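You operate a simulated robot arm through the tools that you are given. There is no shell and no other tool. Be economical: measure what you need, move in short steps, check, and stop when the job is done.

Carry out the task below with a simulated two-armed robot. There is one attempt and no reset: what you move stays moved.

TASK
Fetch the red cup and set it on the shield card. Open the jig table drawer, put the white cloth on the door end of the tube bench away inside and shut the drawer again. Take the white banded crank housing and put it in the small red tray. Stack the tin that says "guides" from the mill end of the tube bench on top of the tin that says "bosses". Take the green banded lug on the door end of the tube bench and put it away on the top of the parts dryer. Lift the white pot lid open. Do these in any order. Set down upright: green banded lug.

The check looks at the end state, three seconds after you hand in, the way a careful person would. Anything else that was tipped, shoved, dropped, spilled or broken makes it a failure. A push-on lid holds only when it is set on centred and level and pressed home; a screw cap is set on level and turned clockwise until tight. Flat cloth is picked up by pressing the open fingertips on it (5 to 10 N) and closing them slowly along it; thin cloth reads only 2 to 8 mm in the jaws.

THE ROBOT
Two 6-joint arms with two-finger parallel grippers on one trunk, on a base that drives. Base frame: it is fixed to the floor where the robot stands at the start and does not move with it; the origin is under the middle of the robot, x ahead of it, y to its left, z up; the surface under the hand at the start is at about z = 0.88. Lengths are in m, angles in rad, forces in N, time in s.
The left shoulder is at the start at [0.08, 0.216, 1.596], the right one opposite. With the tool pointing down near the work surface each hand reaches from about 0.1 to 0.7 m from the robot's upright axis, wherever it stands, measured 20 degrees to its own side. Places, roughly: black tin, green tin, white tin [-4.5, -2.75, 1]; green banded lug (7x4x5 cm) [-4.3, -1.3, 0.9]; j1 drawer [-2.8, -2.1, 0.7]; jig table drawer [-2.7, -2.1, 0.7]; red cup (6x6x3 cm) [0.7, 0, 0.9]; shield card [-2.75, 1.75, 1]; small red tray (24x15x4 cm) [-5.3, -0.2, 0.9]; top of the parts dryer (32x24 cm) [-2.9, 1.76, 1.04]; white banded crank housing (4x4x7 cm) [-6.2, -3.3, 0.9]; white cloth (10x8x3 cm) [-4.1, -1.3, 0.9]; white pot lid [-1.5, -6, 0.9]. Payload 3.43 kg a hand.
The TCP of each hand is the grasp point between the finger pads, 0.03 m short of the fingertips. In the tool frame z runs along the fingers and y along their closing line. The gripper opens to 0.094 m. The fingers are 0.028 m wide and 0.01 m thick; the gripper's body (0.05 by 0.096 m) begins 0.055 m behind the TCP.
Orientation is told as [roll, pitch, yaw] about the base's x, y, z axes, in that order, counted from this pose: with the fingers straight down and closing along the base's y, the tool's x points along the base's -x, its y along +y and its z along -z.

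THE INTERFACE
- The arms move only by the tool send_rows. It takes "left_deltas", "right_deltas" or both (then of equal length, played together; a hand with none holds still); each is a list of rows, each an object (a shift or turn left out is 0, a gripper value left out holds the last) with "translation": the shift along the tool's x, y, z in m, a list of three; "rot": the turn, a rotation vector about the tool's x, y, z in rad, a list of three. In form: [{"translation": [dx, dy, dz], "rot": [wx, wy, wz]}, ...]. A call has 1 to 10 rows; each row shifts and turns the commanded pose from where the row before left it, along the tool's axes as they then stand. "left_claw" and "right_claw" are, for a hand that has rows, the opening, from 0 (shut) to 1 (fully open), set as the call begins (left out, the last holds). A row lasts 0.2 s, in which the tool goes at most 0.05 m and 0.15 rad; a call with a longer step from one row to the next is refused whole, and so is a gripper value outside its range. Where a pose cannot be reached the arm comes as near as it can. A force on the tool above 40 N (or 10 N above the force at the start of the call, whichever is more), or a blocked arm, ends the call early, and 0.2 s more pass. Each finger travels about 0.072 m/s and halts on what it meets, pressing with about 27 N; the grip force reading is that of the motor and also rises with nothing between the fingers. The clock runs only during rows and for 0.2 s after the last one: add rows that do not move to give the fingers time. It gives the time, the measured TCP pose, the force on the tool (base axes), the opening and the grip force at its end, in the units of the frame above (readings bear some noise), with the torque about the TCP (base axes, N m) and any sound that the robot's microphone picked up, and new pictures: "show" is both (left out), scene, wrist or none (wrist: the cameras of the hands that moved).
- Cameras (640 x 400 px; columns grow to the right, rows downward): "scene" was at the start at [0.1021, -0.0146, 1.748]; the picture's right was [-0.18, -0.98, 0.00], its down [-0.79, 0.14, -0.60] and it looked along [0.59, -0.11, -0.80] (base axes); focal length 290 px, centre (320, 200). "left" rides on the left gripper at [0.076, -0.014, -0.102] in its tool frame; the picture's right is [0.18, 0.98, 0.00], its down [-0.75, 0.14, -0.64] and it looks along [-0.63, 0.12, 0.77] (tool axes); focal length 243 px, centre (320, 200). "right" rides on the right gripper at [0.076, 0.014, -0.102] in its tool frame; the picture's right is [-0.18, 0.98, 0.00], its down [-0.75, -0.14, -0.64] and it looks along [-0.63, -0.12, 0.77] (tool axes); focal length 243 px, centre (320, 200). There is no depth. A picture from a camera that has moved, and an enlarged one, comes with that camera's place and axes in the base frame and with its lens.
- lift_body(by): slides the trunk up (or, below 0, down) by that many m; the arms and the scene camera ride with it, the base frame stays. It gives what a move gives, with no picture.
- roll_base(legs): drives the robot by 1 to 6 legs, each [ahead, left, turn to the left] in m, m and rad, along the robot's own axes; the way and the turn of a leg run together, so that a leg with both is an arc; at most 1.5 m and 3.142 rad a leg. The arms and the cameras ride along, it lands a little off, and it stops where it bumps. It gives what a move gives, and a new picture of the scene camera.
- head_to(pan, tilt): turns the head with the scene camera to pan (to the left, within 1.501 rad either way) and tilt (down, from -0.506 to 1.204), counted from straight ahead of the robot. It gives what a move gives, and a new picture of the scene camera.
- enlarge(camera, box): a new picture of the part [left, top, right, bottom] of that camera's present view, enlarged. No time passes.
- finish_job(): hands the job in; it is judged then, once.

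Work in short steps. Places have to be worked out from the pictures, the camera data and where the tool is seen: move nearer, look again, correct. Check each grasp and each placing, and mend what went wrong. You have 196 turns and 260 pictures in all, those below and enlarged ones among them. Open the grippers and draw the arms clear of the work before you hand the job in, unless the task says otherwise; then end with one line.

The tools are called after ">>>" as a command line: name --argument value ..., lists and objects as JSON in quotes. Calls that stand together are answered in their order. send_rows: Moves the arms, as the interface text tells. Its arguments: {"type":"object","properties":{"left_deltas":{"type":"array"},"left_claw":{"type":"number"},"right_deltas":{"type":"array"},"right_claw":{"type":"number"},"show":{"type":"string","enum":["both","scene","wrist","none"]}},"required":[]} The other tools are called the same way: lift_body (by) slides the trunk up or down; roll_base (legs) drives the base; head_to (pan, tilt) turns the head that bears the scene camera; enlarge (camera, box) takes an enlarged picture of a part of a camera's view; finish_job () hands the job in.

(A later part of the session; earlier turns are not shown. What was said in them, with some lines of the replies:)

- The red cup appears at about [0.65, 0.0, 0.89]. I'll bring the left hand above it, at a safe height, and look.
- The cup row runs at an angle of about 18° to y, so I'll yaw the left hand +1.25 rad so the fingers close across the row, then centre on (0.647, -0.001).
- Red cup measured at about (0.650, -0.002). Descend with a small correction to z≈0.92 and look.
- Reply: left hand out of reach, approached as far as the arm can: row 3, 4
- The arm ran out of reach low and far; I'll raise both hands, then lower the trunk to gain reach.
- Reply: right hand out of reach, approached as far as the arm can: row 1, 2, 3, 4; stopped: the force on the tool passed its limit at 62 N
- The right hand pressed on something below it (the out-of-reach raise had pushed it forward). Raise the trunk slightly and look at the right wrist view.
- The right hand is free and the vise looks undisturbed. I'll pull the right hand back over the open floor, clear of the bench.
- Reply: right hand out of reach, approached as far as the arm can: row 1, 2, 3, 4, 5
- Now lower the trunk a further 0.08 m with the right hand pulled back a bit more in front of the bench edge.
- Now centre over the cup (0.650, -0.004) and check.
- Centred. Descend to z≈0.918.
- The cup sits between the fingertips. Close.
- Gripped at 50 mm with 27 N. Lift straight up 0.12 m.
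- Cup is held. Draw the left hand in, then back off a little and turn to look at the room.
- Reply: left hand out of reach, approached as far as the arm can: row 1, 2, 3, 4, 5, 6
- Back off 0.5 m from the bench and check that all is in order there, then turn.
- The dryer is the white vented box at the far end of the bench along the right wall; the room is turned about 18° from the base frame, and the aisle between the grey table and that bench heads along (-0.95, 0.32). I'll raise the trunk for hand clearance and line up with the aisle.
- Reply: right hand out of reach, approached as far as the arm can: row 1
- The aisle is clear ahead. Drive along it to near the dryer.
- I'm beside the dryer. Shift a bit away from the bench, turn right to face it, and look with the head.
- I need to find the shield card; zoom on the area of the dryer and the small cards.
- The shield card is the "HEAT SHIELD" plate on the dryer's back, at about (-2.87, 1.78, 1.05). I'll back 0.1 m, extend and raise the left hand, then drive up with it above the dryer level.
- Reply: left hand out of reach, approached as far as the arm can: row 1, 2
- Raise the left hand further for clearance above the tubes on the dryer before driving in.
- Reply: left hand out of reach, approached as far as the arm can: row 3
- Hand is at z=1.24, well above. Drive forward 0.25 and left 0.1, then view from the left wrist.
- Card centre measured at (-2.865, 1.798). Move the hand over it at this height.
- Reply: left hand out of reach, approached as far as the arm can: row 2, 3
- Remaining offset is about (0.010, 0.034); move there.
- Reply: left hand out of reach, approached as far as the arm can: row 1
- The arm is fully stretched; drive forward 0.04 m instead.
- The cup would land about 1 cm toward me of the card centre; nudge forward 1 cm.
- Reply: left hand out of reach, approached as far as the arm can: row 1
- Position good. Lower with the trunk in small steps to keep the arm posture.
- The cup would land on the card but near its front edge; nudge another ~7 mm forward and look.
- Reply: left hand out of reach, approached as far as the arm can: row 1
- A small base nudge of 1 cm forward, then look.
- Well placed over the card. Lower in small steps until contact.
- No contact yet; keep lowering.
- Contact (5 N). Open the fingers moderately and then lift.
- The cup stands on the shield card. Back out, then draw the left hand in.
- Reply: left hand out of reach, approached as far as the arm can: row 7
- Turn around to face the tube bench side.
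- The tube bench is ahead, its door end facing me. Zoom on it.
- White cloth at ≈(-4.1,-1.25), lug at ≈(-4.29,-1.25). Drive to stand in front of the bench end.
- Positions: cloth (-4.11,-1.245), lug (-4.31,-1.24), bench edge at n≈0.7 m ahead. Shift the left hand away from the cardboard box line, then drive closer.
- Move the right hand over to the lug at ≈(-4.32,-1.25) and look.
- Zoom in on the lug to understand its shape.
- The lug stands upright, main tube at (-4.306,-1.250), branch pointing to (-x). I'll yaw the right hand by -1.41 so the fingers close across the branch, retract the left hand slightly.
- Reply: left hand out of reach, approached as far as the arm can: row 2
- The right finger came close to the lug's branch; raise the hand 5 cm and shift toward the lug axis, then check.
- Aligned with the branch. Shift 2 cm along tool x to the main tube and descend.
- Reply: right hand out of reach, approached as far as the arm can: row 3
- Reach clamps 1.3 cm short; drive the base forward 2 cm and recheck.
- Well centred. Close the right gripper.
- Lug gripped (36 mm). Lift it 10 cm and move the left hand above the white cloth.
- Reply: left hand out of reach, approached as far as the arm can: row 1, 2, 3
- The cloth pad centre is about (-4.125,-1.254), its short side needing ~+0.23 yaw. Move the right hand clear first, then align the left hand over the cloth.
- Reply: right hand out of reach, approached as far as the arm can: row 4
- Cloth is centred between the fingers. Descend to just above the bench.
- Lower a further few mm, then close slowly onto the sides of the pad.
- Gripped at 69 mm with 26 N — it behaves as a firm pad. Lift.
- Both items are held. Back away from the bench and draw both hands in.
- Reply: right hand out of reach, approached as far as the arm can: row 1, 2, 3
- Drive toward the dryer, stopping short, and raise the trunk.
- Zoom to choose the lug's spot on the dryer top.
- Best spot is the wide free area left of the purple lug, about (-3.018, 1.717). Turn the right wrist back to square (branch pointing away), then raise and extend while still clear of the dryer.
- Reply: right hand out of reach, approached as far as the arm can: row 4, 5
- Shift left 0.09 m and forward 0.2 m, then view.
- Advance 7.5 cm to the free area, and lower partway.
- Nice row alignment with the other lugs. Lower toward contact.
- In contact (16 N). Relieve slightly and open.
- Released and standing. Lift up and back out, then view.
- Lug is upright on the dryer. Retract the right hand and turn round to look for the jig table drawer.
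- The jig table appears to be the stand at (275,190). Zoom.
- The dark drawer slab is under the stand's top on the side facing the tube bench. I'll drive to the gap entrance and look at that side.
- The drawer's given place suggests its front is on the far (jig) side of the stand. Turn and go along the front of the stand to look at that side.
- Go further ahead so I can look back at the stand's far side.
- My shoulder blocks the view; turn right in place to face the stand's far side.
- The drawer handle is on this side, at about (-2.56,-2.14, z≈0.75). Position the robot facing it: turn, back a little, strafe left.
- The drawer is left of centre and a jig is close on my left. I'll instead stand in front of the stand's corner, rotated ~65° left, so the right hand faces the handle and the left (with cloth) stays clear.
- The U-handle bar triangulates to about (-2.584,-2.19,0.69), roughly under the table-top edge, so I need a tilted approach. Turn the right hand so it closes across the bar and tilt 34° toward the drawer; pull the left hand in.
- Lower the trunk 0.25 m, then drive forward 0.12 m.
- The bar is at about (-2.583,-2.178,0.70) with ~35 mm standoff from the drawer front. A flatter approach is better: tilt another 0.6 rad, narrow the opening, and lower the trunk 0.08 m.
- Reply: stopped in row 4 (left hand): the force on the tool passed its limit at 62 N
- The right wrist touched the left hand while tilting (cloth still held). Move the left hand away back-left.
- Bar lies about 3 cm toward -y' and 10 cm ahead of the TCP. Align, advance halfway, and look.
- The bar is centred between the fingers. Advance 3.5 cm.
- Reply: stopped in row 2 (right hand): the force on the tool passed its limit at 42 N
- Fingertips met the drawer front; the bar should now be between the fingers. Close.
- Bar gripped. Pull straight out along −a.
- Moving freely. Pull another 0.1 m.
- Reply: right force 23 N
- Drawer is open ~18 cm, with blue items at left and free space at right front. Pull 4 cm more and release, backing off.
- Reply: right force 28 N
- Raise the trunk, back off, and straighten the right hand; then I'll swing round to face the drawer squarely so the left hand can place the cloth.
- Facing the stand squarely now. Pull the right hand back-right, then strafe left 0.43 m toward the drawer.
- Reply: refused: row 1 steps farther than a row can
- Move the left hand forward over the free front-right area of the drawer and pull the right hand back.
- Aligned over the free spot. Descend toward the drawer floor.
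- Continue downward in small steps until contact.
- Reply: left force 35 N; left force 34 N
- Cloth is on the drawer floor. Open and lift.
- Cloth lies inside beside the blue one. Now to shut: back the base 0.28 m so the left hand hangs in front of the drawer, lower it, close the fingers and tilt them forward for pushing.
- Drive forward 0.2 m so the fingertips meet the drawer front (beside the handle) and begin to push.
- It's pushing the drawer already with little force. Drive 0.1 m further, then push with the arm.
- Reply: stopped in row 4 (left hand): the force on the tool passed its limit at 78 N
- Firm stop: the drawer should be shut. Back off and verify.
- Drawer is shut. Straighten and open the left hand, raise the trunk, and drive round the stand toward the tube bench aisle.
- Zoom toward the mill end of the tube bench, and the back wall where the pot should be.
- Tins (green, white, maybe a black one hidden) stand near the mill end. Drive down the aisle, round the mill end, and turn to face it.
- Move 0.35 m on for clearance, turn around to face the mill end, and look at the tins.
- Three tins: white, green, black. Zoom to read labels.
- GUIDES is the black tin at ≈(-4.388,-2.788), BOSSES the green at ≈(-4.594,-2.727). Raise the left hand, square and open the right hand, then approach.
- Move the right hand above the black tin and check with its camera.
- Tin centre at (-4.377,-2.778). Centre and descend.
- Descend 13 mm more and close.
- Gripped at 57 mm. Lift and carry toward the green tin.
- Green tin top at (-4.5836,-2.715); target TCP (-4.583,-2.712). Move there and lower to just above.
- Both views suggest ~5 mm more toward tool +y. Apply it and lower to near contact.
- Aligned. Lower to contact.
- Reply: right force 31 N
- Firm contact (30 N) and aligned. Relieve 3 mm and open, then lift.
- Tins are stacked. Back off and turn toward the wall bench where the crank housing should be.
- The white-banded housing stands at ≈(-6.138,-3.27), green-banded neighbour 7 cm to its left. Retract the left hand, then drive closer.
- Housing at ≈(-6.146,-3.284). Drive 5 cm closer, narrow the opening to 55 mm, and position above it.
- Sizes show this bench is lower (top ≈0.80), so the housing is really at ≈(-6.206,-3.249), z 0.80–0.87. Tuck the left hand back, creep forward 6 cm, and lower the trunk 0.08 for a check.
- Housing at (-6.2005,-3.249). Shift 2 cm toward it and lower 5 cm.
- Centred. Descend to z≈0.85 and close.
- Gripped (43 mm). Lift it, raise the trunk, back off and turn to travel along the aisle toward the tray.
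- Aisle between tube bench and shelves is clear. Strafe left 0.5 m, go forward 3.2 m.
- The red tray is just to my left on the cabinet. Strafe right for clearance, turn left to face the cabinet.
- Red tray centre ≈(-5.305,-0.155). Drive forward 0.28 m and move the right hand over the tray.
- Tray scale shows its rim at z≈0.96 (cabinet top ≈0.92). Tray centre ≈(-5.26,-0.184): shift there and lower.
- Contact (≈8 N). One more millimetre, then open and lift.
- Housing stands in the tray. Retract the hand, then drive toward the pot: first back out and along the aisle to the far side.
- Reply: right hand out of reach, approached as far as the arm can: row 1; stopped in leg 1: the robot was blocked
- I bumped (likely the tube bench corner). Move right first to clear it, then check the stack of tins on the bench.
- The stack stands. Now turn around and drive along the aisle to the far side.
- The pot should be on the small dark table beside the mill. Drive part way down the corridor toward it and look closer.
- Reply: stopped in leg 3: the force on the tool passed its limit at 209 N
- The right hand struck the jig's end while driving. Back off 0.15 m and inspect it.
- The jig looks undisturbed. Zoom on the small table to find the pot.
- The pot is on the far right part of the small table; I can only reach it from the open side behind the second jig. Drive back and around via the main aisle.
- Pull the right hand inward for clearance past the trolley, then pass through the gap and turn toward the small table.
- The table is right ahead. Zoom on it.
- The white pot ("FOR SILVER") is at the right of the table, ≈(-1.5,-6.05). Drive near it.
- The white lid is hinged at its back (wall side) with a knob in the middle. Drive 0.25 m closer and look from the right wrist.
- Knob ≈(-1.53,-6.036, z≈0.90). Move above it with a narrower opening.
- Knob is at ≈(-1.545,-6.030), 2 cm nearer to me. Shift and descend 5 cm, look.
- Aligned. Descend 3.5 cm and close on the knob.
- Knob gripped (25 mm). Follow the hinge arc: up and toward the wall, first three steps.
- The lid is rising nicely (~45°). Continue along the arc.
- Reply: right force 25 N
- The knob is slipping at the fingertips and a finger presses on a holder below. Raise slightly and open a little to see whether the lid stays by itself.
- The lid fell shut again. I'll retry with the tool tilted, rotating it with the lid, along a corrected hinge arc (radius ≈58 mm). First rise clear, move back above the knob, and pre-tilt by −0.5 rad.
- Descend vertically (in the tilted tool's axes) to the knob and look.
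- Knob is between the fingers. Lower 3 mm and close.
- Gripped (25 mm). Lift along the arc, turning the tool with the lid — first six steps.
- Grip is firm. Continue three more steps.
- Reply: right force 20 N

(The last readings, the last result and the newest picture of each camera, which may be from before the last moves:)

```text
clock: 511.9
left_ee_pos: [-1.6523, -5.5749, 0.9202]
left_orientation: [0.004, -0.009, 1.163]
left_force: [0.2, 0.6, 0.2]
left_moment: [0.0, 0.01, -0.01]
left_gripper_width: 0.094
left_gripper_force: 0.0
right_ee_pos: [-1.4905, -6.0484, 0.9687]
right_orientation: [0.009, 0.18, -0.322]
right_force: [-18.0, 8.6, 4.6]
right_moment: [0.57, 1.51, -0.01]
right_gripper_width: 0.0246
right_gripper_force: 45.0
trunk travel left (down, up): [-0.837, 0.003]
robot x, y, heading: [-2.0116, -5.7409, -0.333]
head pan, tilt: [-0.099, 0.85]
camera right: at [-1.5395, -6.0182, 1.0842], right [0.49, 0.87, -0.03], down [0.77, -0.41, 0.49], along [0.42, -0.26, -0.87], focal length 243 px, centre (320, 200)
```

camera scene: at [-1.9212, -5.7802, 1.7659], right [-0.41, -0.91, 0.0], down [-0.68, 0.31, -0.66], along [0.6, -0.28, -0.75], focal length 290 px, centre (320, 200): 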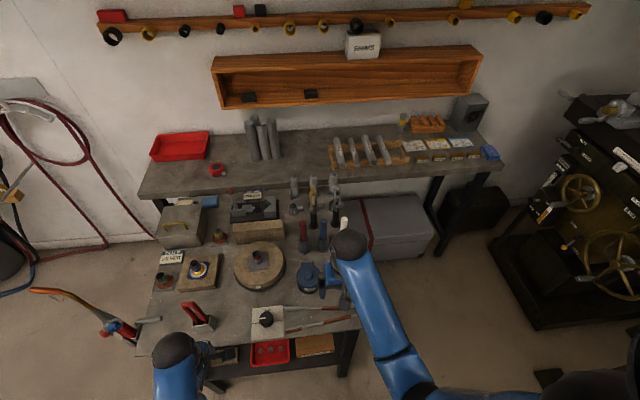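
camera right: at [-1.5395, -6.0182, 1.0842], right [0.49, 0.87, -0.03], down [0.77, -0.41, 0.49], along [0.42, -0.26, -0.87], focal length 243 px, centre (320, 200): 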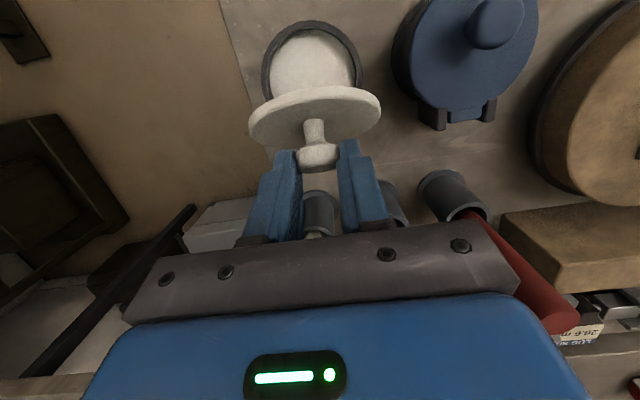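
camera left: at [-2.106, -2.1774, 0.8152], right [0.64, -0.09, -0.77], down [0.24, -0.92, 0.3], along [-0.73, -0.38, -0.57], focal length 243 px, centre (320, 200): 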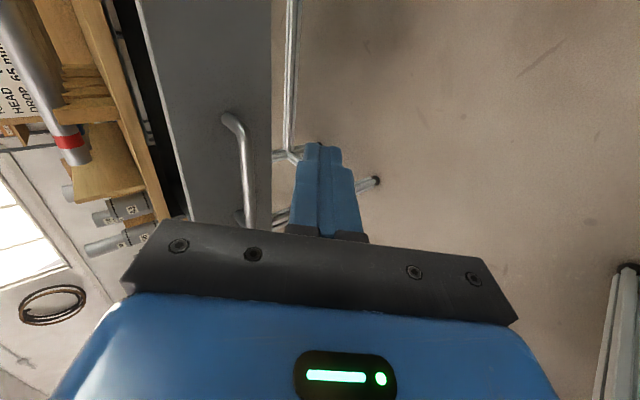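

Still firmly held, lid ~70°. Continue past vertical.

>>> send_rows --right_deltas '[{"translation": [-0.0095, 0, -0.0003], "rot": [0, 0.08, 0]}, {"translation": [-0.0096, 0, 0.0003], "rot": [0, 0.08, 0]}, {"translation": [-0.0095, 0, 0.0007], "rot": [0, 0.08, 0]}]' --show "wrist"

```text
clock: 512.8
left_ee_pos: [-1.6462, -5.5743, 0.9176]
left_orientation: [0.005, -0.007, 1.163]
left_force: [-0.3, 0.3, -0.2]
left_moment: [-0.04, -0.02, 0.01]
left_gripper_width: 0.094
left_gripper_force: 0.0
right_ee_pos: [-1.4962, -6.048, 0.9816]
right_orientation: [0.012, 0.417, -0.318]
right_force: [16.2, 16.6, -7.5]
right_moment: [-0.19, -1.03, 0.07]
right_gripper_width: 0.0235
right_gripper_force: 44.6
right hand out of reach, approached as far as the arm can: row 2, 3
trunk travel left (down, up): [-0.837, 0.003]
robot x, y, heading: [-2.0124, -5.7365, -0.325]
head pan, tilt: [-0.099, 0.85]
camera right: at [-1.5176, -6.0261, 1.1069], right [0.47, 0.88, -0.06], down [0.85, -0.44, 0.28], along [0.22, -0.19, -0.96], focal length 243 px, centre (320, 200)
```

right: 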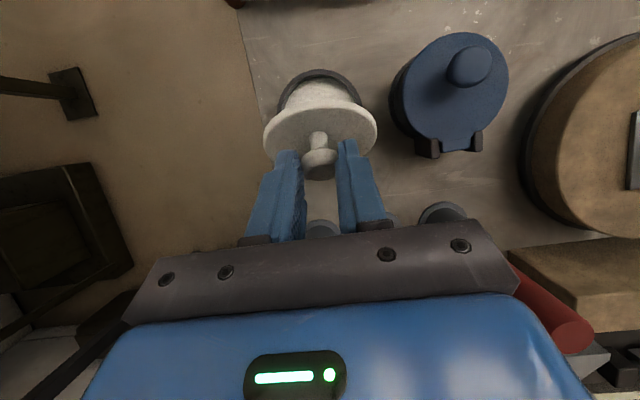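

Reach limit from the tilt. Ease the tilt back while moving on toward the wall.

>>> send_rows --right_deltas '[{"translation": [-0.0087, 0, -0.0038], "rot": [0, -0.07, 0]}, {"translation": [-0.0089, 0, -0.0032], "rot": [0, -0.07, 0]}, {"translation": [-0.0091, 0, -0.0026], "rot": [0, -0.07, 0]}]' --show "wrist"

```text
clock: 513.5
left_ee_pos: [-1.6494, -5.5809, 0.9202]
left_orientation: [0.005, -0.011, 1.16]
left_force: [0.7, 0.7, -0.5]
left_moment: [0.02, 0.04, -0.02]
left_gripper_width: 0.0941
left_gripper_force: 0.1
right_ee_pos: [-1.4753, -6.0676, 0.9799]
right_orientation: [0.011, 0.211, -0.326]
right_force: [-0.2, -0.4, -0.1]
right_moment: [0.01, 0.01, 0.03]
right_gripper_width: 0.0096
right_gripper_force: 0.0
trunk travel left (down, up): [-0.837, 0.003]
robot x, y, heading: [-2.0129, -5.7386, -0.327]
head pan, tilt: [-0.099, 0.85]
camera right: at [-1.5217, -6.0383, 1.0961], right [0.49, 0.87, -0.03], down [0.78, -0.42, 0.47], along [0.4, -0.25, -0.88], focal length 243 px, centre (320, 200)
```

right: 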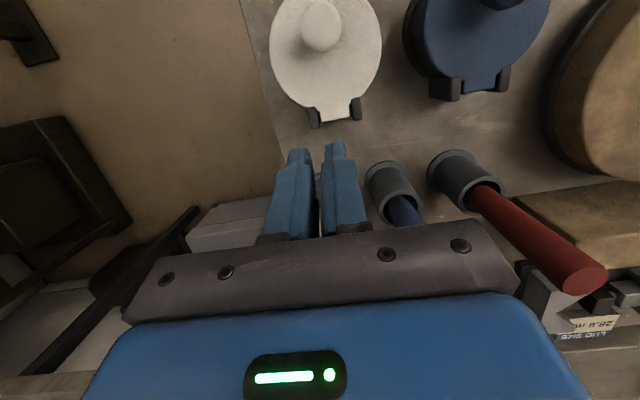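

Slipped at the reach limit; the lid is shut again. Rise clear, go back above the knob and re-tilt; this time I'll use the base to finish the motion.

>>> send_rows --right_deltas '[{"translation": [0.0063, 0, -0.0293]}, {"translation": [0.0063, 0, -0.0293]}, {"rot": [0, -0.142, 0]}, {"rot": [0, -0.142, 0]}, {"rot": [0, -0.142, 0]}, {"rot": [0, -0.142, 0]}, {"rot": [0, -0.142, 0]}]' --show "none"

```text
clock: 515.1
left_ee_pos: [-1.6512, -5.5756, 0.9193]
left_orientation: [0.002, -0.01, 1.161]
left_force: [0.0, 0.1, 0.4]
left_moment: [-0.01, 0.0, 0.01]
left_gripper_width: 0.0939
left_gripper_force: 0.1
right_ee_pos: [-1.477, -6.0615, 1.0433]
right_orientation: [0.011, -0.507, -0.331]
right_force: [-0.7, 0.9, -0.2]
right_moment: [-0.01, -0.01, 0.01]
right_gripper_width: 0.0095
right_gripper_force: 0.1
trunk travel left (down, up): [-0.837, 0.003]
robot x, y, heading: [-2.0184, -5.7397, -0.329]
head pan, tilt: [-0.099, 0.85]
```

>>> send_rows --right_deltas '[{"translation": [0.0359, 0.0032, -0.02]}, {"translation": [0.0359, 0.0032, -0.02]}, {}, {"translation": [0.0137, 0, 0.0246]}, {"translation": [0.0137, 0, 0.0246]}, {"translation": [0.0137, 0, 0.0246]}]' --right_claw 0.5 --show "wrist"

```text
clock: 516.5
left_ee_pos: [-1.6507, -5.5755, 0.9198]
left_orientation: [0.002, -0.011, 1.161]
left_force: [0.0, -0.8, -0.5]
left_moment: [0.02, -0.03, -0.02]
left_gripper_width: 0.0941
left_gripper_force: 0.0
right_ee_pos: [-1.5523, -6.0282, 0.9575]
right_orientation: [0.009, -0.503, -0.329]
right_force: [0.4, 0.7, -0.1]
right_moment: [0.0, 0.02, -0.04]
right_gripper_width: 0.0469
right_gripper_force: 0.0
trunk travel left (down, up): [-0.837, 0.003]
robot x, y, heading: [-2.0154, -5.7375, -0.327]
head pan, tilt: [-0.099, 0.85]
camera right: at [-1.6583, -5.978, 1.0107], right [0.47, 0.88, 0.1], down [0.29, -0.25, 0.92], along [0.84, -0.4, -0.37], focal length 243 px, centre (320, 200)
```

right: 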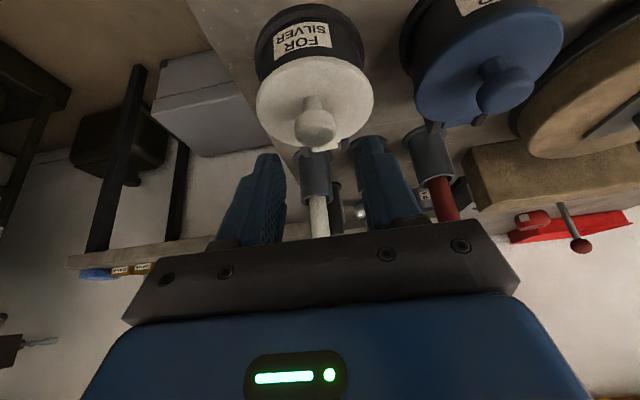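

Everything in place. Descend the last 3 cm and close on the knob.

>>> send_rows --right_deltas '[{"translation": [0.0076, 0, 0.0138]}, {"translation": [0.0076, 0, 0.0142]}, {}]' --show "none"

>>> send_rows --right_deltas '[{}, {}, {}]' --right_claw 0.1 --show "none"

>>> send_rows --right_deltas '[{"translation": [-0.008, 0, -0.0048], "rot": [0, 0.071, 0]}, {"translation": [-0.0082, 0, -0.0044], "rot": [0, 0.071, 0]}, {"translation": [-0.0085, 0, -0.0039], "rot": [0, 0.071, 0]}, {"translation": [-0.0088, 0, -0.0036], "rot": [0, 0.071, 0]}, {"translation": [-0.0089, 0, -0.003], "rot": [0, 0.071, 0]}, {"translation": [-0.0091, 0, -0.0024], "rot": [0, 0.071, 0]}, {"translation": [-0.009, 0, -0.0025], "rot": [0, 0.08, 0]}, {"translation": [-0.009, 0, -0.0018], "rot": [0, 0.08, 0]}]' --show "wrist"

```text
clock: 517.4
left_ee_pos: [-1.6506, -5.5765, 0.9211]
left_orientation: [0.004, -0.007, 1.163]
left_force: [-0.2, -0.2, -0.1]
left_moment: [-0.04, 0.03, -0.02]
left_gripper_width: 0.0939
left_gripper_force: 0.1
right_ee_pos: [-1.5516, -6.0278, 0.9261]
right_orientation: [0.01, -0.501, -0.329]
right_force: [-0.3, -0.4, 0.0]
right_moment: [0.05, 0.02, 0.04]
right_gripper_width: 0.0472
right_gripper_force: 0.1
trunk travel left (down, up): [-0.837, 0.003]
robot x, y, heading: [-2.0151, -5.7391, -0.331]
head pan, tilt: [-0.099, 0.85]
```

```text
clock: 518.1
left_ee_pos: [-1.6507, -5.5763, 0.919]
left_orientation: [0.004, -0.011, 1.163]
left_force: [0.3, 0.1, -0.2]
left_moment: [0.04, 0.02, 0.02]
left_gripper_width: 0.094
left_gripper_force: 0.0
right_ee_pos: [-1.5518, -6.0281, 0.9253]
right_orientation: [0.011, -0.501, -0.33]
right_force: [0.0, -1.7, 0.0]
right_moment: [0.0, 0.01, -0.03]
right_gripper_width: 0.0248
right_gripper_force: 45.1
trunk travel left (down, up): [-0.837, 0.003]
robot x, y, heading: [-2.0154, -5.7382, -0.329]
head pan, tilt: [-0.099, 0.85]
```

```text
clock: 520.0
left_ee_pos: [-1.6516, -5.5757, 0.9196]
left_orientation: [0.003, -0.009, 1.163]
left_force: [0.2, 0.0, -0.7]
left_moment: [-0.01, 0.01, -0.03]
left_gripper_width: 0.0939
left_gripper_force: 0.1
right_ee_pos: [-1.499, -6.0462, 0.9677]
right_orientation: [0.008, 0.088, -0.325]
right_force: [-16.5, 8.1, -3.1]
right_moment: [0.54, 1.32, 0.05]
right_gripper_width: 0.0251
right_gripper_force: 45.5
trunk travel left (down, up): [-0.837, 0.003]
robot x, y, heading: [-2.0173, -5.7369, -0.33]
head pan, tilt: [-0.099, 0.85]
camera right: at [-1.5574, -6.0122, 1.0772], right [0.49, 0.87, -0.01], down [0.72, -0.4, 0.57], along [0.5, -0.28, -0.82], focal length 243 px, centre (320, 200)
```

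right: 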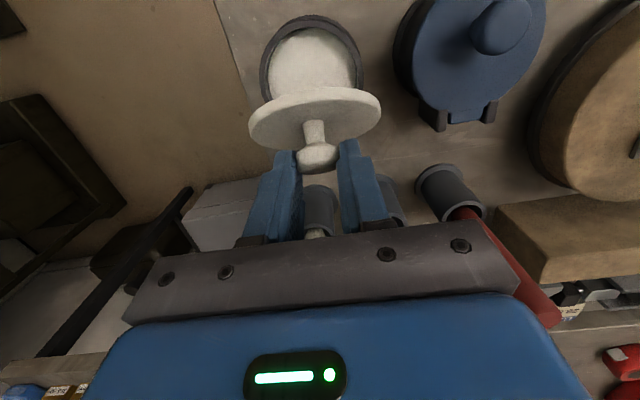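

Held at ~62°. Now push the hand forward by driving the base 2 cm.

>>> roll_base --legs '[[0.02, 0, 0]]'

>>> enlarge --camera "right" --box '[160, 0, 480, 200]'

```text
clock: 520.7
left_ee_pos: [-1.6301, -5.5827, 0.9187]
left_orientation: [0.003, -0.009, 1.164]
left_force: [-1.2, 0.0, -0.1]
left_moment: [0.01, -0.03, 0.02]
left_gripper_width: 0.0939
left_gripper_force: 0.1
right_ee_pos: [-1.4709, -6.0557, 0.9686]
right_orientation: [0.011, 0.067, -0.325]
right_force: [19.1, -2.1, -4.8]
right_moment: [-0.61, -1.51, -0.06]
right_gripper_width: 0.0238
right_gripper_force: 45.0
trunk travel left (down, up): [-0.837, 0.003]
robot x, y, heading: [-1.9974, -5.7453, -0.33]
head pan, tilt: [-0.099, 0.85]
camera scene: at [-1.8935, -5.7895, 1.7649], right [-0.41, -0.91, 0.0], down [-0.68, 0.31, -0.66], along [0.6, -0.27, -0.75], focal length 290 px, centre (320, 200)
```

scene: 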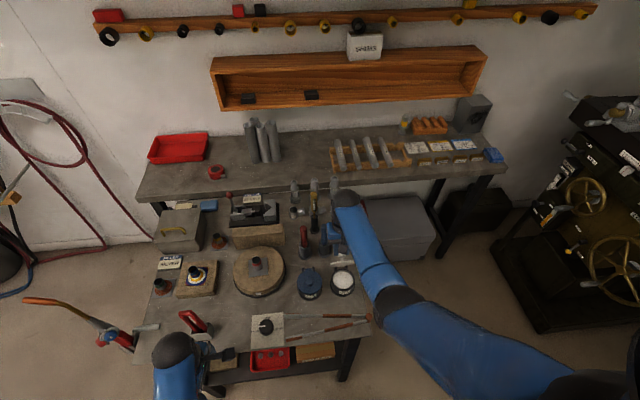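

```text
2.00 times, centred on (320, 100) of right
camera zoom: at [-1.5316, -6.0209, 1.0772], right [0.49, 0.87, 0.0], down [0.71, -0.39, 0.59], along [0.51, -0.29, -0.81], focal length 485 px, centre (320, 400)
```

zoom: 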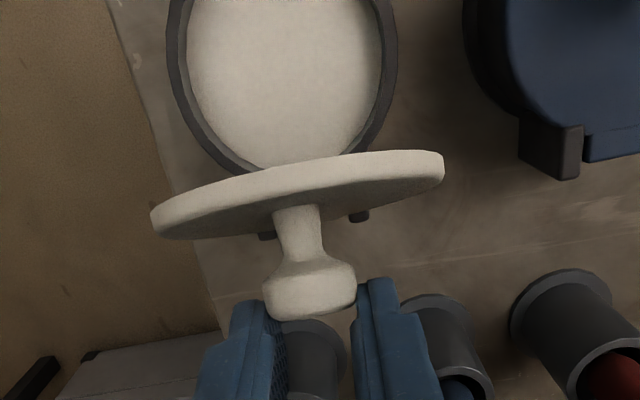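

The lid is at ~78°. Push on another 2 cm.

>>> roll_base --legs '[[0.02, 0, 0]]'

>>> enlarge --camera "right" --box '[160, 0, 480, 200]'

```text
clock: 521.5
left_ee_pos: [-1.6157, -5.5883, 0.9219]
left_orientation: [0.001, -0.009, 1.163]
left_force: [-0.4, 0.2, 0.2]
left_moment: [-0.01, -0.03, 0.01]
left_gripper_width: 0.094
left_gripper_force: 0.0
right_ee_pos: [-1.4549, -6.061, 0.9716]
right_orientation: [0.01, 0.063, -0.325]
right_force: [0.1, 0.0, 0.3]
right_moment: [-0.02, -0.03, -0.02]
right_gripper_width: 0.0096
right_gripper_force: 0.1
trunk travel left (down, up): [-0.837, 0.003]
robot x, y, heading: [-1.9734, -5.7515, -0.327]
head pan, tilt: [-0.099, 0.85]
camera scene: at [-1.8818, -5.7936, 1.7659], right [-0.41, -0.91, 0.0], down [-0.68, 0.31, -0.66], along [0.6, -0.27, -0.75], focal length 290 px, centre (320, 200)
```

scene: 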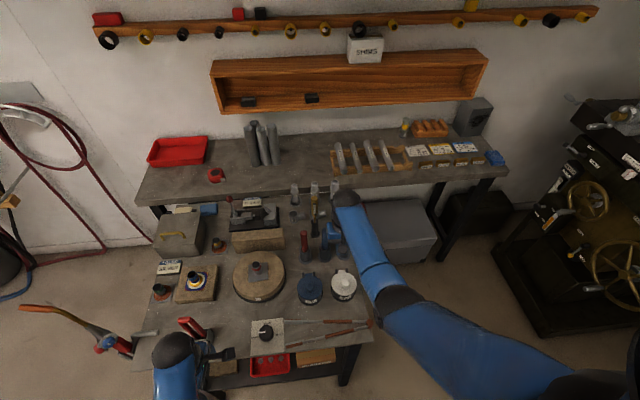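

```text
2.00 times, centred on (320, 100) of right
camera zoom: at [-1.5165, -6.026, 1.0805], right [0.49, 0.87, 0.0], down [0.7, -0.39, 0.59], along [0.52, -0.29, -0.81], focal length 485 px, centre (320, 400)
```

zoom: 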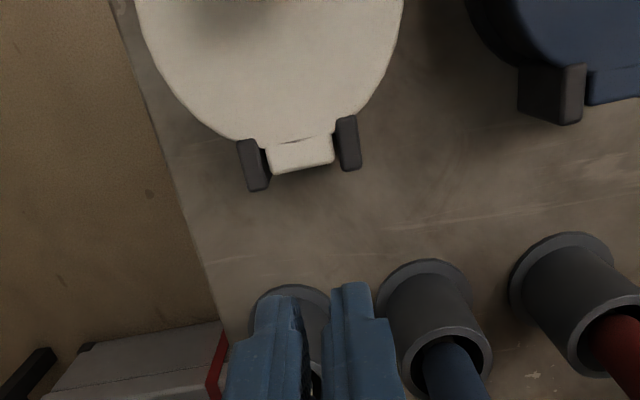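

Slipped again just short of vertical. From the last pictures I re-derived the hinge geometry (knob 59 mm in front of and 13 mm above the pin), so my arc was too low. Redo with the corrected arc and more tool rotation: rise, re-tilt to −0.8, go back above the knob.

>>> roll_base --legs '[[-0.012, 0, 0]]'

>>> send_rows --right_deltas '[{"translation": [0.0022, 0, -0.035]}, {"translation": [0.0022, 0, -0.035]}, {"rot": [0, -0.144, 0]}, {"rot": [0, -0.144, 0]}, {"rot": [0, -0.144, 0]}, {"rot": [0, -0.144, 0]}, {"rot": [0, -0.144, 0]}, {"rot": [0, -0.143, 0]}, {"translation": [0.034, 0, -0.035]}, {"translation": [0.034, 0, -0.035]}]' --show "wrist"

```text
clock: 522.3
left_ee_pos: [-1.6224, -5.5848, 0.9195]
left_orientation: [0.003, -0.009, 1.164]
left_force: [-0.5, 0.9, -0.4]
left_moment: [0.0, 0.02, -0.01]
left_gripper_width: 0.094
left_gripper_force: 0.1
right_ee_pos: [-1.4631, -6.0574, 0.97]
right_orientation: [0.01, 0.066, -0.325]
right_force: [-0.2, 0.3, -0.7]
right_moment: [-0.01, -0.03, 0.02]
right_gripper_width: 0.0095
right_gripper_force: 0.1
trunk travel left (down, up): [-0.837, 0.003]
robot x, y, heading: [-1.9895, -5.7473, -0.329]
head pan, tilt: [-0.099, 0.85]
camera scene: at [-1.8872, -5.7917, 1.7653], right [-0.41, -0.91, 0.0], down [-0.68, 0.31, -0.66], along [0.6, -0.27, -0.75], focal length 290 px, centre (320, 200)
```

scene: 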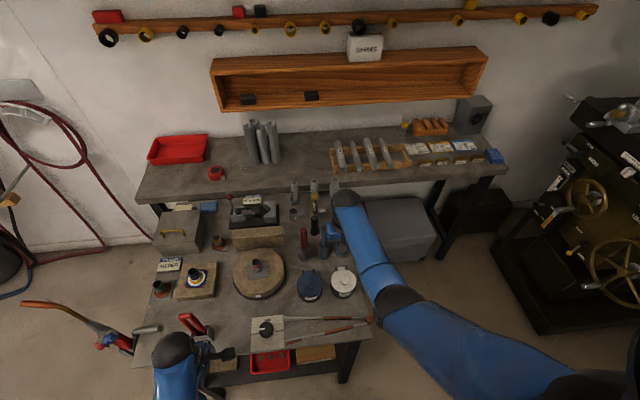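

```text
clock: 524.5
left_ee_pos: [-1.6259, -5.5836, 0.9193]
left_orientation: [0.004, -0.008, 1.166]
left_force: [-0.2, 0.2, 0.5]
left_moment: [-0.02, -0.03, 0.0]
left_gripper_width: 0.0936
left_gripper_force: 0.0
right_ee_pos: [-1.5582, -6.0263, 1.043]
right_orientation: [0.015, -0.802, -0.336]
right_force: [-1.1, -0.4, -0.4]
right_moment: [-0.02, -0.01, -0.01]
right_gripper_width: 0.0092
right_gripper_force: 0.1
trunk travel left (down, up): [-0.837, 0.003]
robot x, y, heading: [-1.9858, -5.7478, -0.328]
head pan, tilt: [-0.099, 0.85]
camera right: at [-1.6736, -5.9728, 1.0604], right [0.44, 0.89, 0.14], down [0.01, -0.16, 0.99], along [0.9, -0.43, -0.08], focal length 243 px, centre (320, 200)
```

right: 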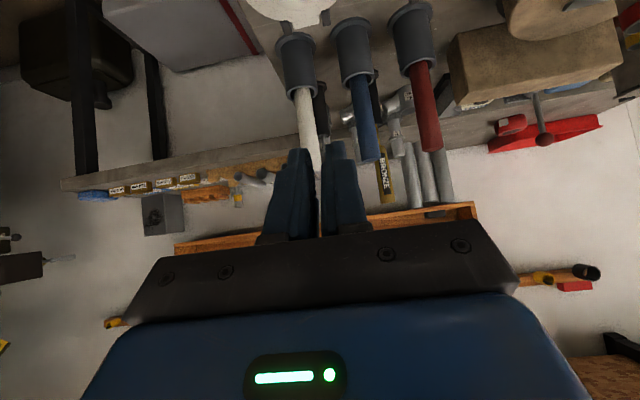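

Good. Open and descend onto the knob.

>>> send_rows --right_deltas '[{}, {}, {"translation": [0.0286, 0, 0.0278]}, {"translation": [0.0286, 0, 0.0278]}, {"translation": [0.0286, 0, 0.0278]}]' --right_claw 0.5 --show "wrist"

```text
clock: 525.7
left_ee_pos: [-1.6249, -5.5854, 0.9201]
left_orientation: [0.003, -0.008, 1.165]
left_force: [-0.7, 0.0, 0.0]
left_moment: [0.0, 0.04, -0.01]
left_gripper_width: 0.0941
left_gripper_force: 0.0
right_ee_pos: [-1.5574, -6.0243, 0.9224]
right_orientation: [0.017, -0.8, -0.336]
right_force: [2.3, -2.1, 2.1]
right_moment: [-0.16, -0.13, 0.09]
right_gripper_width: 0.0472
right_gripper_force: 0.1
trunk travel left (down, up): [-0.837, 0.003]
robot x, y, heading: [-1.9879, -5.7473, -0.327]
head pan, tilt: [-0.099, 0.85]
camera right: at [-1.6709, -5.971, 0.9396], right [0.43, 0.89, 0.14], down [0.01, -0.16, 0.99], along [0.9, -0.43, -0.08], focal length 243 px, centre (320, 200)
```

right: 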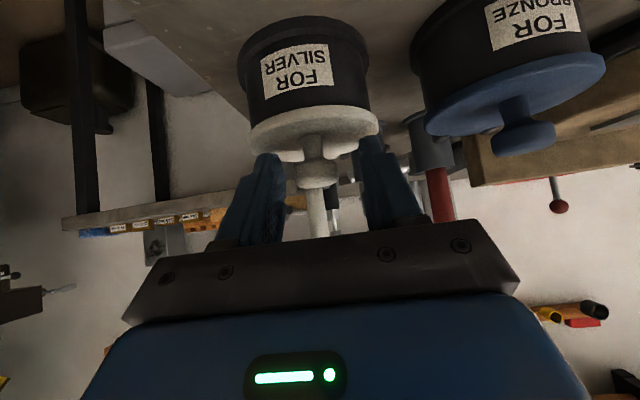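

Knob is between the fingers, tips just touching the lid. Close.

>>> send_rows --right_deltas '[{}, {}, {}]' --right_claw 0.05 --show "none"

>>> send_rows --right_deltas '[{"translation": [-0.0085, 0, -0.0036], "rot": [0, 0.0727, 0]}, {"translation": [-0.0087, 0, -0.0033], "rot": [0, 0.0727, 0]}, {"translation": [-0.0088, 0, -0.0026], "rot": [0, 0.0727, 0]}, {"translation": [-0.009, 0, -0.0024], "rot": [0, 0.0727, 0]}, {"translation": [-0.009, 0, -0.0019], "rot": [0, 0.0727, 0]}, {"translation": [-0.0092, 0, -0.0015], "rot": [0, 0.0727, 0]}, {"translation": [-0.0094, 0, -0.0011], "rot": [0, 0.0727, 0]}, {"translation": [-0.0091, 0, -0.0007], "rot": [0, 0.0727, 0]}]' --show "wrist"

```text
clock: 526.5
left_ee_pos: [-1.6245, -5.5864, 0.9207]
left_orientation: [0.003, -0.012, 1.161]
left_force: [-0.1, -0.1, -0.2]
left_moment: [0.02, -0.02, -0.01]
left_gripper_width: 0.0939
left_gripper_force: 0.0
right_ee_pos: [-1.5564, -6.0258, 0.9211]
right_orientation: [0.016, -0.799, -0.339]
right_force: [-4.5, -11.7, 9.5]
right_moment: [-0.39, -0.16, -0.27]
right_gripper_width: 0.0249
right_gripper_force: 45.4
trunk travel left (down, up): [-0.837, 0.003]
robot x, y, heading: [-1.9878, -5.7454, -0.33]
head pan, tilt: [-0.099, 0.85]
```

```text
clock: 528.3
left_ee_pos: [-1.6238, -5.5856, 0.9201]
left_orientation: [0.002, -0.012, 1.163]
left_force: [-0.1, -0.2, 0.6]
left_moment: [0.01, 0.01, 0.04]
left_gripper_width: 0.094
left_gripper_force: 0.0
right_ee_pos: [-1.5091, -6.0436, 0.9695]
right_orientation: [0.011, -0.209, -0.326]
right_force: [-10.2, 2.7, -18.6]
right_moment: [0.36, 1.24, -0.03]
right_gripper_width: 0.0248
right_gripper_force: 45.4
trunk travel left (down, up): [-0.837, 0.003]
robot x, y, heading: [-1.9863, -5.7485, -0.331]
head pan, tilt: [-0.099, 0.85]
camera right: at [-1.5949, -5.9997, 1.0551], right [0.48, 0.87, 0.05], down [0.52, -0.33, 0.78], along [0.7, -0.35, -0.62], focal length 243 px, centre (320, 200)
```

right: 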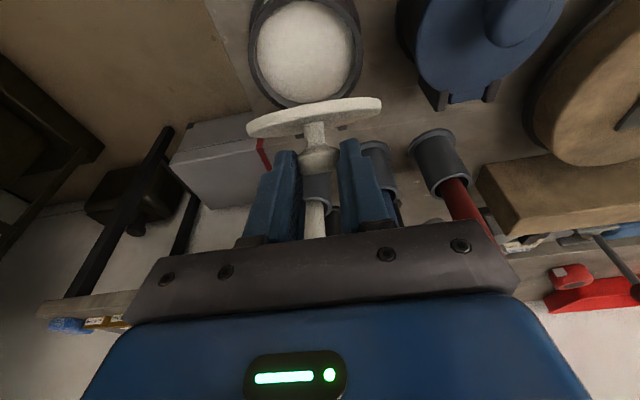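

Firmly held at ~62°. Continue three steps, slightly lower.

>>> send_rows --right_deltas '[{"translation": [-0.0096, 0, 0.001], "rot": [0, 0.0727, 0]}, {"translation": [-0.0093, 0, 0.001], "rot": [0, 0.0727, 0]}, {"translation": [-0.0094, 0, 0.0013], "rot": [0, 0.0727, 0]}]' --show "wrist"

```text
clock: 529.1
left_ee_pos: [-1.6252, -5.5856, 0.9205]
left_orientation: [0.001, -0.01, 1.164]
left_force: [-0.6, -0.2, -0.5]
left_moment: [-0.01, -0.02, 0.01]
left_gripper_width: 0.0943
left_gripper_force: 0.1
right_ee_pos: [-1.4838, -6.0514, 0.9736]
right_orientation: [0.012, 0.003, -0.324]
right_force: [-17.4, 5.6, 0.7]
right_moment: [0.43, 1.46, -0.01]
right_gripper_width: 0.0249
right_gripper_force: 45.3
trunk travel left (down, up): [-0.837, 0.003]
robot x, y, heading: [-1.9892, -5.7495, -0.329]
head pan, tilt: [-0.099, 0.85]
camera right: at [-1.5507, -6.0146, 1.0772], right [0.49, 0.87, 0.01], down [0.67, -0.38, 0.64], along [0.56, -0.3, -0.77], focal length 243 px, centre (320, 200)
```

right: 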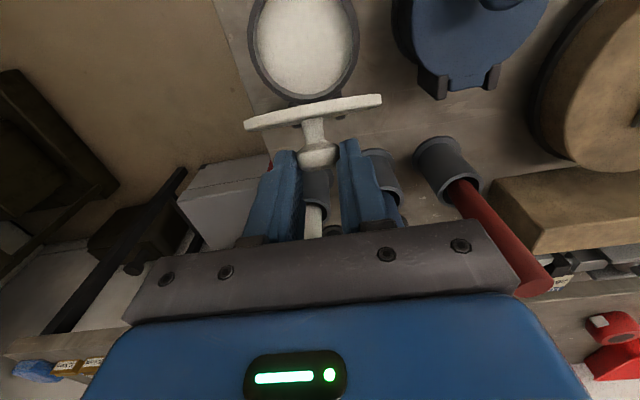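

Lid ~75°, grip perfect. Continue past vertical.

>>> send_rows --right_deltas '[{"translation": [-0.0093, 0, 0.0012], "rot": [0, 0.05, 0]}, {"translation": [-0.0092, 0, 0.0015], "rot": [0, 0.05, 0]}, {"translation": [-0.0091, 0, 0.0018], "rot": [0, 0.05, 0]}]' --show "wrist"

```text
clock: 529.9
left_ee_pos: [-1.625, -5.5831, 0.9195]
left_orientation: [0.0, -0.008, 1.165]
left_force: [-0.3, 0.4, 1.6]
left_moment: [-0.01, 0.0, 0.01]
left_gripper_width: 0.0938
left_gripper_force: 0.2
right_ee_pos: [-1.4572, -6.0592, 0.9687]
right_orientation: [0.011, 0.152, -0.323]
right_force: [-14.9, 7.3, 5.8]
right_moment: [0.47, 1.43, -0.01]
right_gripper_width: 0.025
right_gripper_force: 44.9
trunk travel left (down, up): [-0.837, 0.003]
robot x, y, heading: [-1.9875, -5.7513, -0.333]
head pan, tilt: [-0.099, 0.85]
camera right: at [-1.5097, -6.0281, 1.0818], right [0.49, 0.87, -0.02], down [0.75, -0.41, 0.52], along [0.44, -0.27, -0.86], focal length 243 px, centre (320, 200)
```

right: 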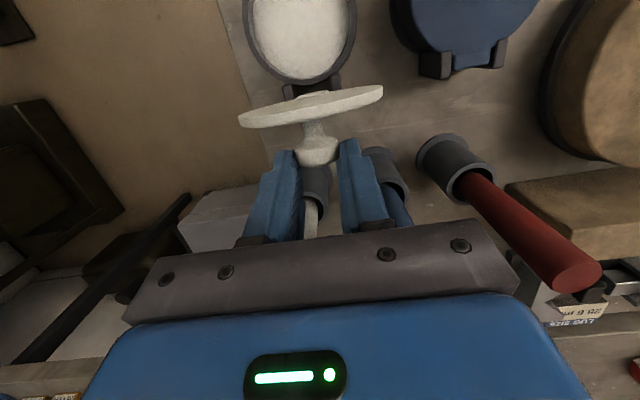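

Lid is about vertical. Push three more steps past it.

>>> send_rows --right_deltas '[{"translation": [-0.0091, 0, 0.0018], "rot": [0, 0.03, 0]}, {"translation": [-0.009, 0, 0.0022], "rot": [0, 0.03, 0]}, {"translation": [-0.0088, 0, 0.0025], "rot": [0, 0.03, 0]}]' --show "wrist"

```text
clock: 530.7
left_ee_pos: [-1.6202, -5.5849, 0.9181]
left_orientation: [0.007, -0.008, 1.164]
left_force: [0.3, 0.5, -0.2]
left_moment: [0.0, 0.02, -0.02]
left_gripper_width: 0.094
left_gripper_force: 0.0
right_ee_pos: [-1.4396, -6.0659, 0.9589]
right_orientation: [0.013, 0.24, -0.322]
right_force: [6.5, 8.5, -21.6]
right_moment: [-0.35, -1.29, -0.28]
right_gripper_width: 0.024
right_gripper_force: 45.2
right hand out of reach, approached as far as the arm can: row 3
trunk travel left (down, up): [-0.837, 0.003]
robot x, y, heading: [-1.9888, -5.7475, -0.327]
head pan, tilt: [-0.099, 0.85]
camera right: at [-1.4823, -6.0374, 1.0779], right [0.48, 0.88, -0.03], down [0.79, -0.42, 0.44], along [0.37, -0.24, -0.9], focal length 243 px, centre (320, 200)
```

right: 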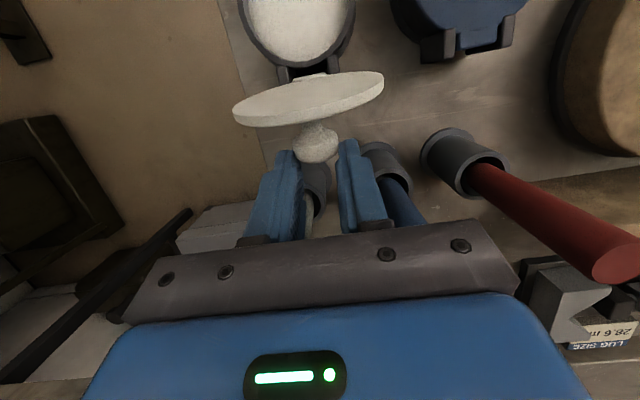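

The lid now leans past vertical (~15°). Open the fingers and check that it stays.

>>> send_rows --right_deltas '[{}, {}, {}]' --right_claw 0.5 --show "wrist"

```text
clock: 531.5
left_ee_pos: [-1.6228, -5.585, 0.9184]
left_orientation: [0.005, -0.01, 1.163]
left_force: [0.6, 0.5, 0.4]
left_moment: [0.02, 0.0, -0.01]
left_gripper_width: 0.0939
left_gripper_force: 0.1
right_ee_pos: [-1.445, -6.0668, 0.9626]
right_orientation: [0.01, 0.245, -0.324]
right_force: [-0.2, -0.3, 0.2]
right_moment: [-0.01, 0.03, 0.0]
right_gripper_width: 0.0467
right_gripper_force: 0.0
trunk travel left (down, up): [-0.837, 0.003]
robot x, y, heading: [-1.9867, -5.7472, -0.331]
head pan, tilt: [-0.099, 0.85]
camera right: at [-1.4864, -6.0383, 1.0809], right [0.48, 0.87, -0.03], down [0.79, -0.42, 0.44], along [0.37, -0.24, -0.9], focal length 243 px, centre (320, 200)
```

right: 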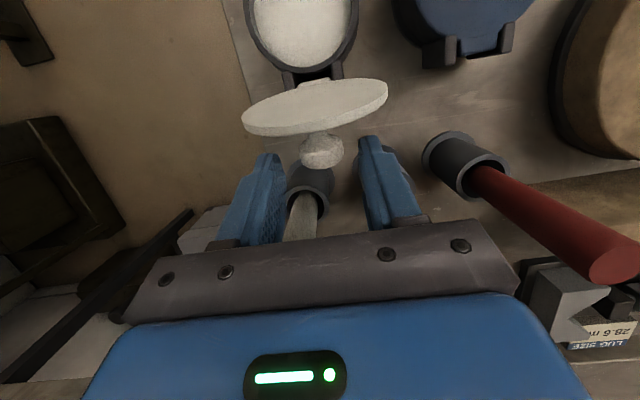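

It stays open. Withdraw straight up slowly.

>>> send_rows --right_deltas '[{"translation": [0.006, 0, -0.0243]}, {"translation": [0.006, 0, -0.0243]}, {"translation": [0.008, 0, -0.032]}, {"translation": [0.008, 0, -0.032]}]' --show "wrist"

```text
clock: 532.5
left_ee_pos: [-1.6245, -5.5861, 0.9205]
left_orientation: [0.004, -0.01, 1.163]
left_force: [0.1, 0.5, -0.2]
left_moment: [-0.03, -0.01, 0.01]
left_gripper_width: 0.0938
left_gripper_force: 0.0
right_ee_pos: [-1.4464, -6.067, 1.0789]
right_orientation: [0.01, 0.244, -0.322]
right_force: [-0.4, 0.3, 0.9]
right_moment: [0.03, -0.02, -0.02]
right_gripper_width: 0.0469
right_gripper_force: 0.0
trunk travel left (down, up): [-0.837, 0.003]
robot x, y, heading: [-1.984, -5.7483, -0.329]
head pan, tilt: [-0.099, 0.85]
camera right: at [-1.4891, -6.0391, 1.1978], right [0.48, 0.87, -0.03], down [0.79, -0.42, 0.44], along [0.37, -0.24, -0.9], focal length 243 px, centre (320, 200)
```

right: 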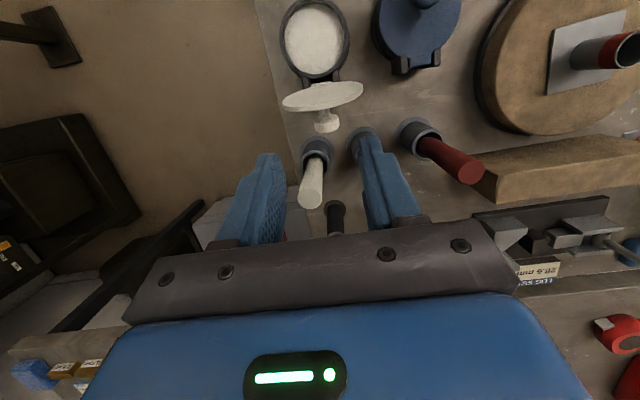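

Lid open and the brush sticks undisturbed. Back the base away and take a confirming look.

>>> roll_base --legs '[[-0.45, 0, 0]]'

>>> enlarge --camera "scene" --box '[240, 120, 400, 220]'

```text
clock: 535.2
left_ee_pos: [-2.0532, -5.4393, 0.9188]
left_orientation: [0.004, -0.009, 1.162]
left_force: [0.7, -1.1, 0.0]
left_moment: [0.02, -0.01, -0.03]
left_gripper_width: 0.094
left_gripper_force: 0.0
right_ee_pos: [-1.8751, -5.9224, 1.0773]
right_orientation: [0.01, 0.247, -0.323]
right_force: [0.9, 0.4, -0.1]
right_moment: [0.03, 0.0, 0.04]
right_gripper_width: 0.0472
right_gripper_force: 0.1
trunk travel left (down, up): [-0.837, 0.003]
robot x, y, heading: [-2.4201, -5.6028, -0.328]
head pan, tilt: [-0.099, 0.85]
camera scene: at [-2.3154, -5.6463, 1.7651], right [-0.41, -0.91, 0.0], down [-0.69, 0.31, -0.66], along [0.6, -0.27, -0.75], focal length 290 px, centre (320, 200)
```

scene: 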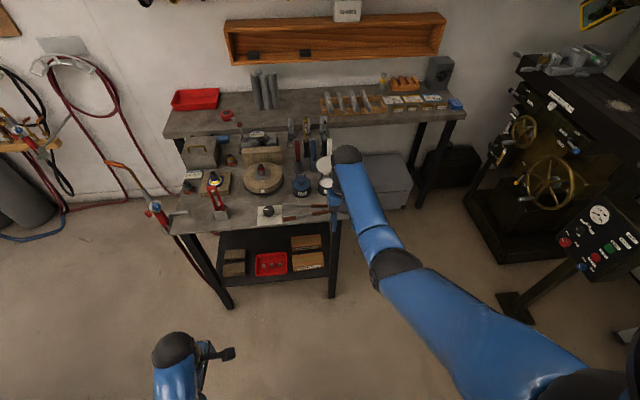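

```text
4.00 times, centred on (320, 170) of scene
camera zoom: at [-2.3154, -5.6463, 1.7651], right [-0.41, -0.91, 0.0], down [-0.69, 0.31, -0.66], along [0.6, -0.27, -0.75], focal length 1159 px, centre (320, 320)
```

zoom: 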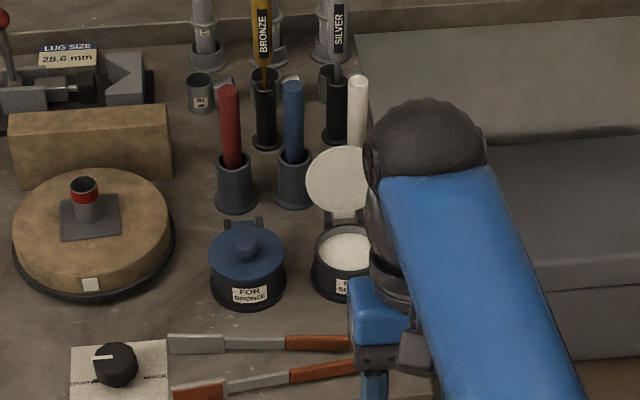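

The lid stands open and everything around is in order. Open the right gripper fully and draw the hand back.

>>> send_rows --right_deltas '[{"translation": [0.03, 0, 0]}, {"translation": [0.03, 0, 0]}, {}]' --right_claw 1 --show "none"

>>> finish_job

```text
clock: 536.0
left_ee_pos: [-2.0546, -5.4394, 0.9205]
left_orientation: [0.002, -0.009, 1.164]
left_force: [-0.1, 0.0, -0.3]
left_moment: [-0.01, -0.01, -0.01]
left_gripper_width: 0.094
left_gripper_force: 0.0
right_ee_pos: [-1.9031, -5.9056, 1.0618]
right_orientation: [0.01, 0.242, -0.321]
right_force: [0.7, 0.4, -0.1]
right_moment: [0.0, 0.01, 0.0]
right_gripper_width: 0.094
right_gripper_force: 0.1
right hand out of reach, approached as far as the arm can: row 1, 2
trunk travel left (down, up): [-0.837, 0.003]
robot x, y, heading: [-2.4211, -5.6039, -0.322]
head pan, tilt: [-0.099, 0.85]
```

```text
The job is handed in.
```

All six tasks are done and the job is handed in, but I made contact three times on the way: 62 N on the vise at the first bench, a base bump that was probably the tube bench corner, and 209 N on a jig; I saw no damage in the pictures.
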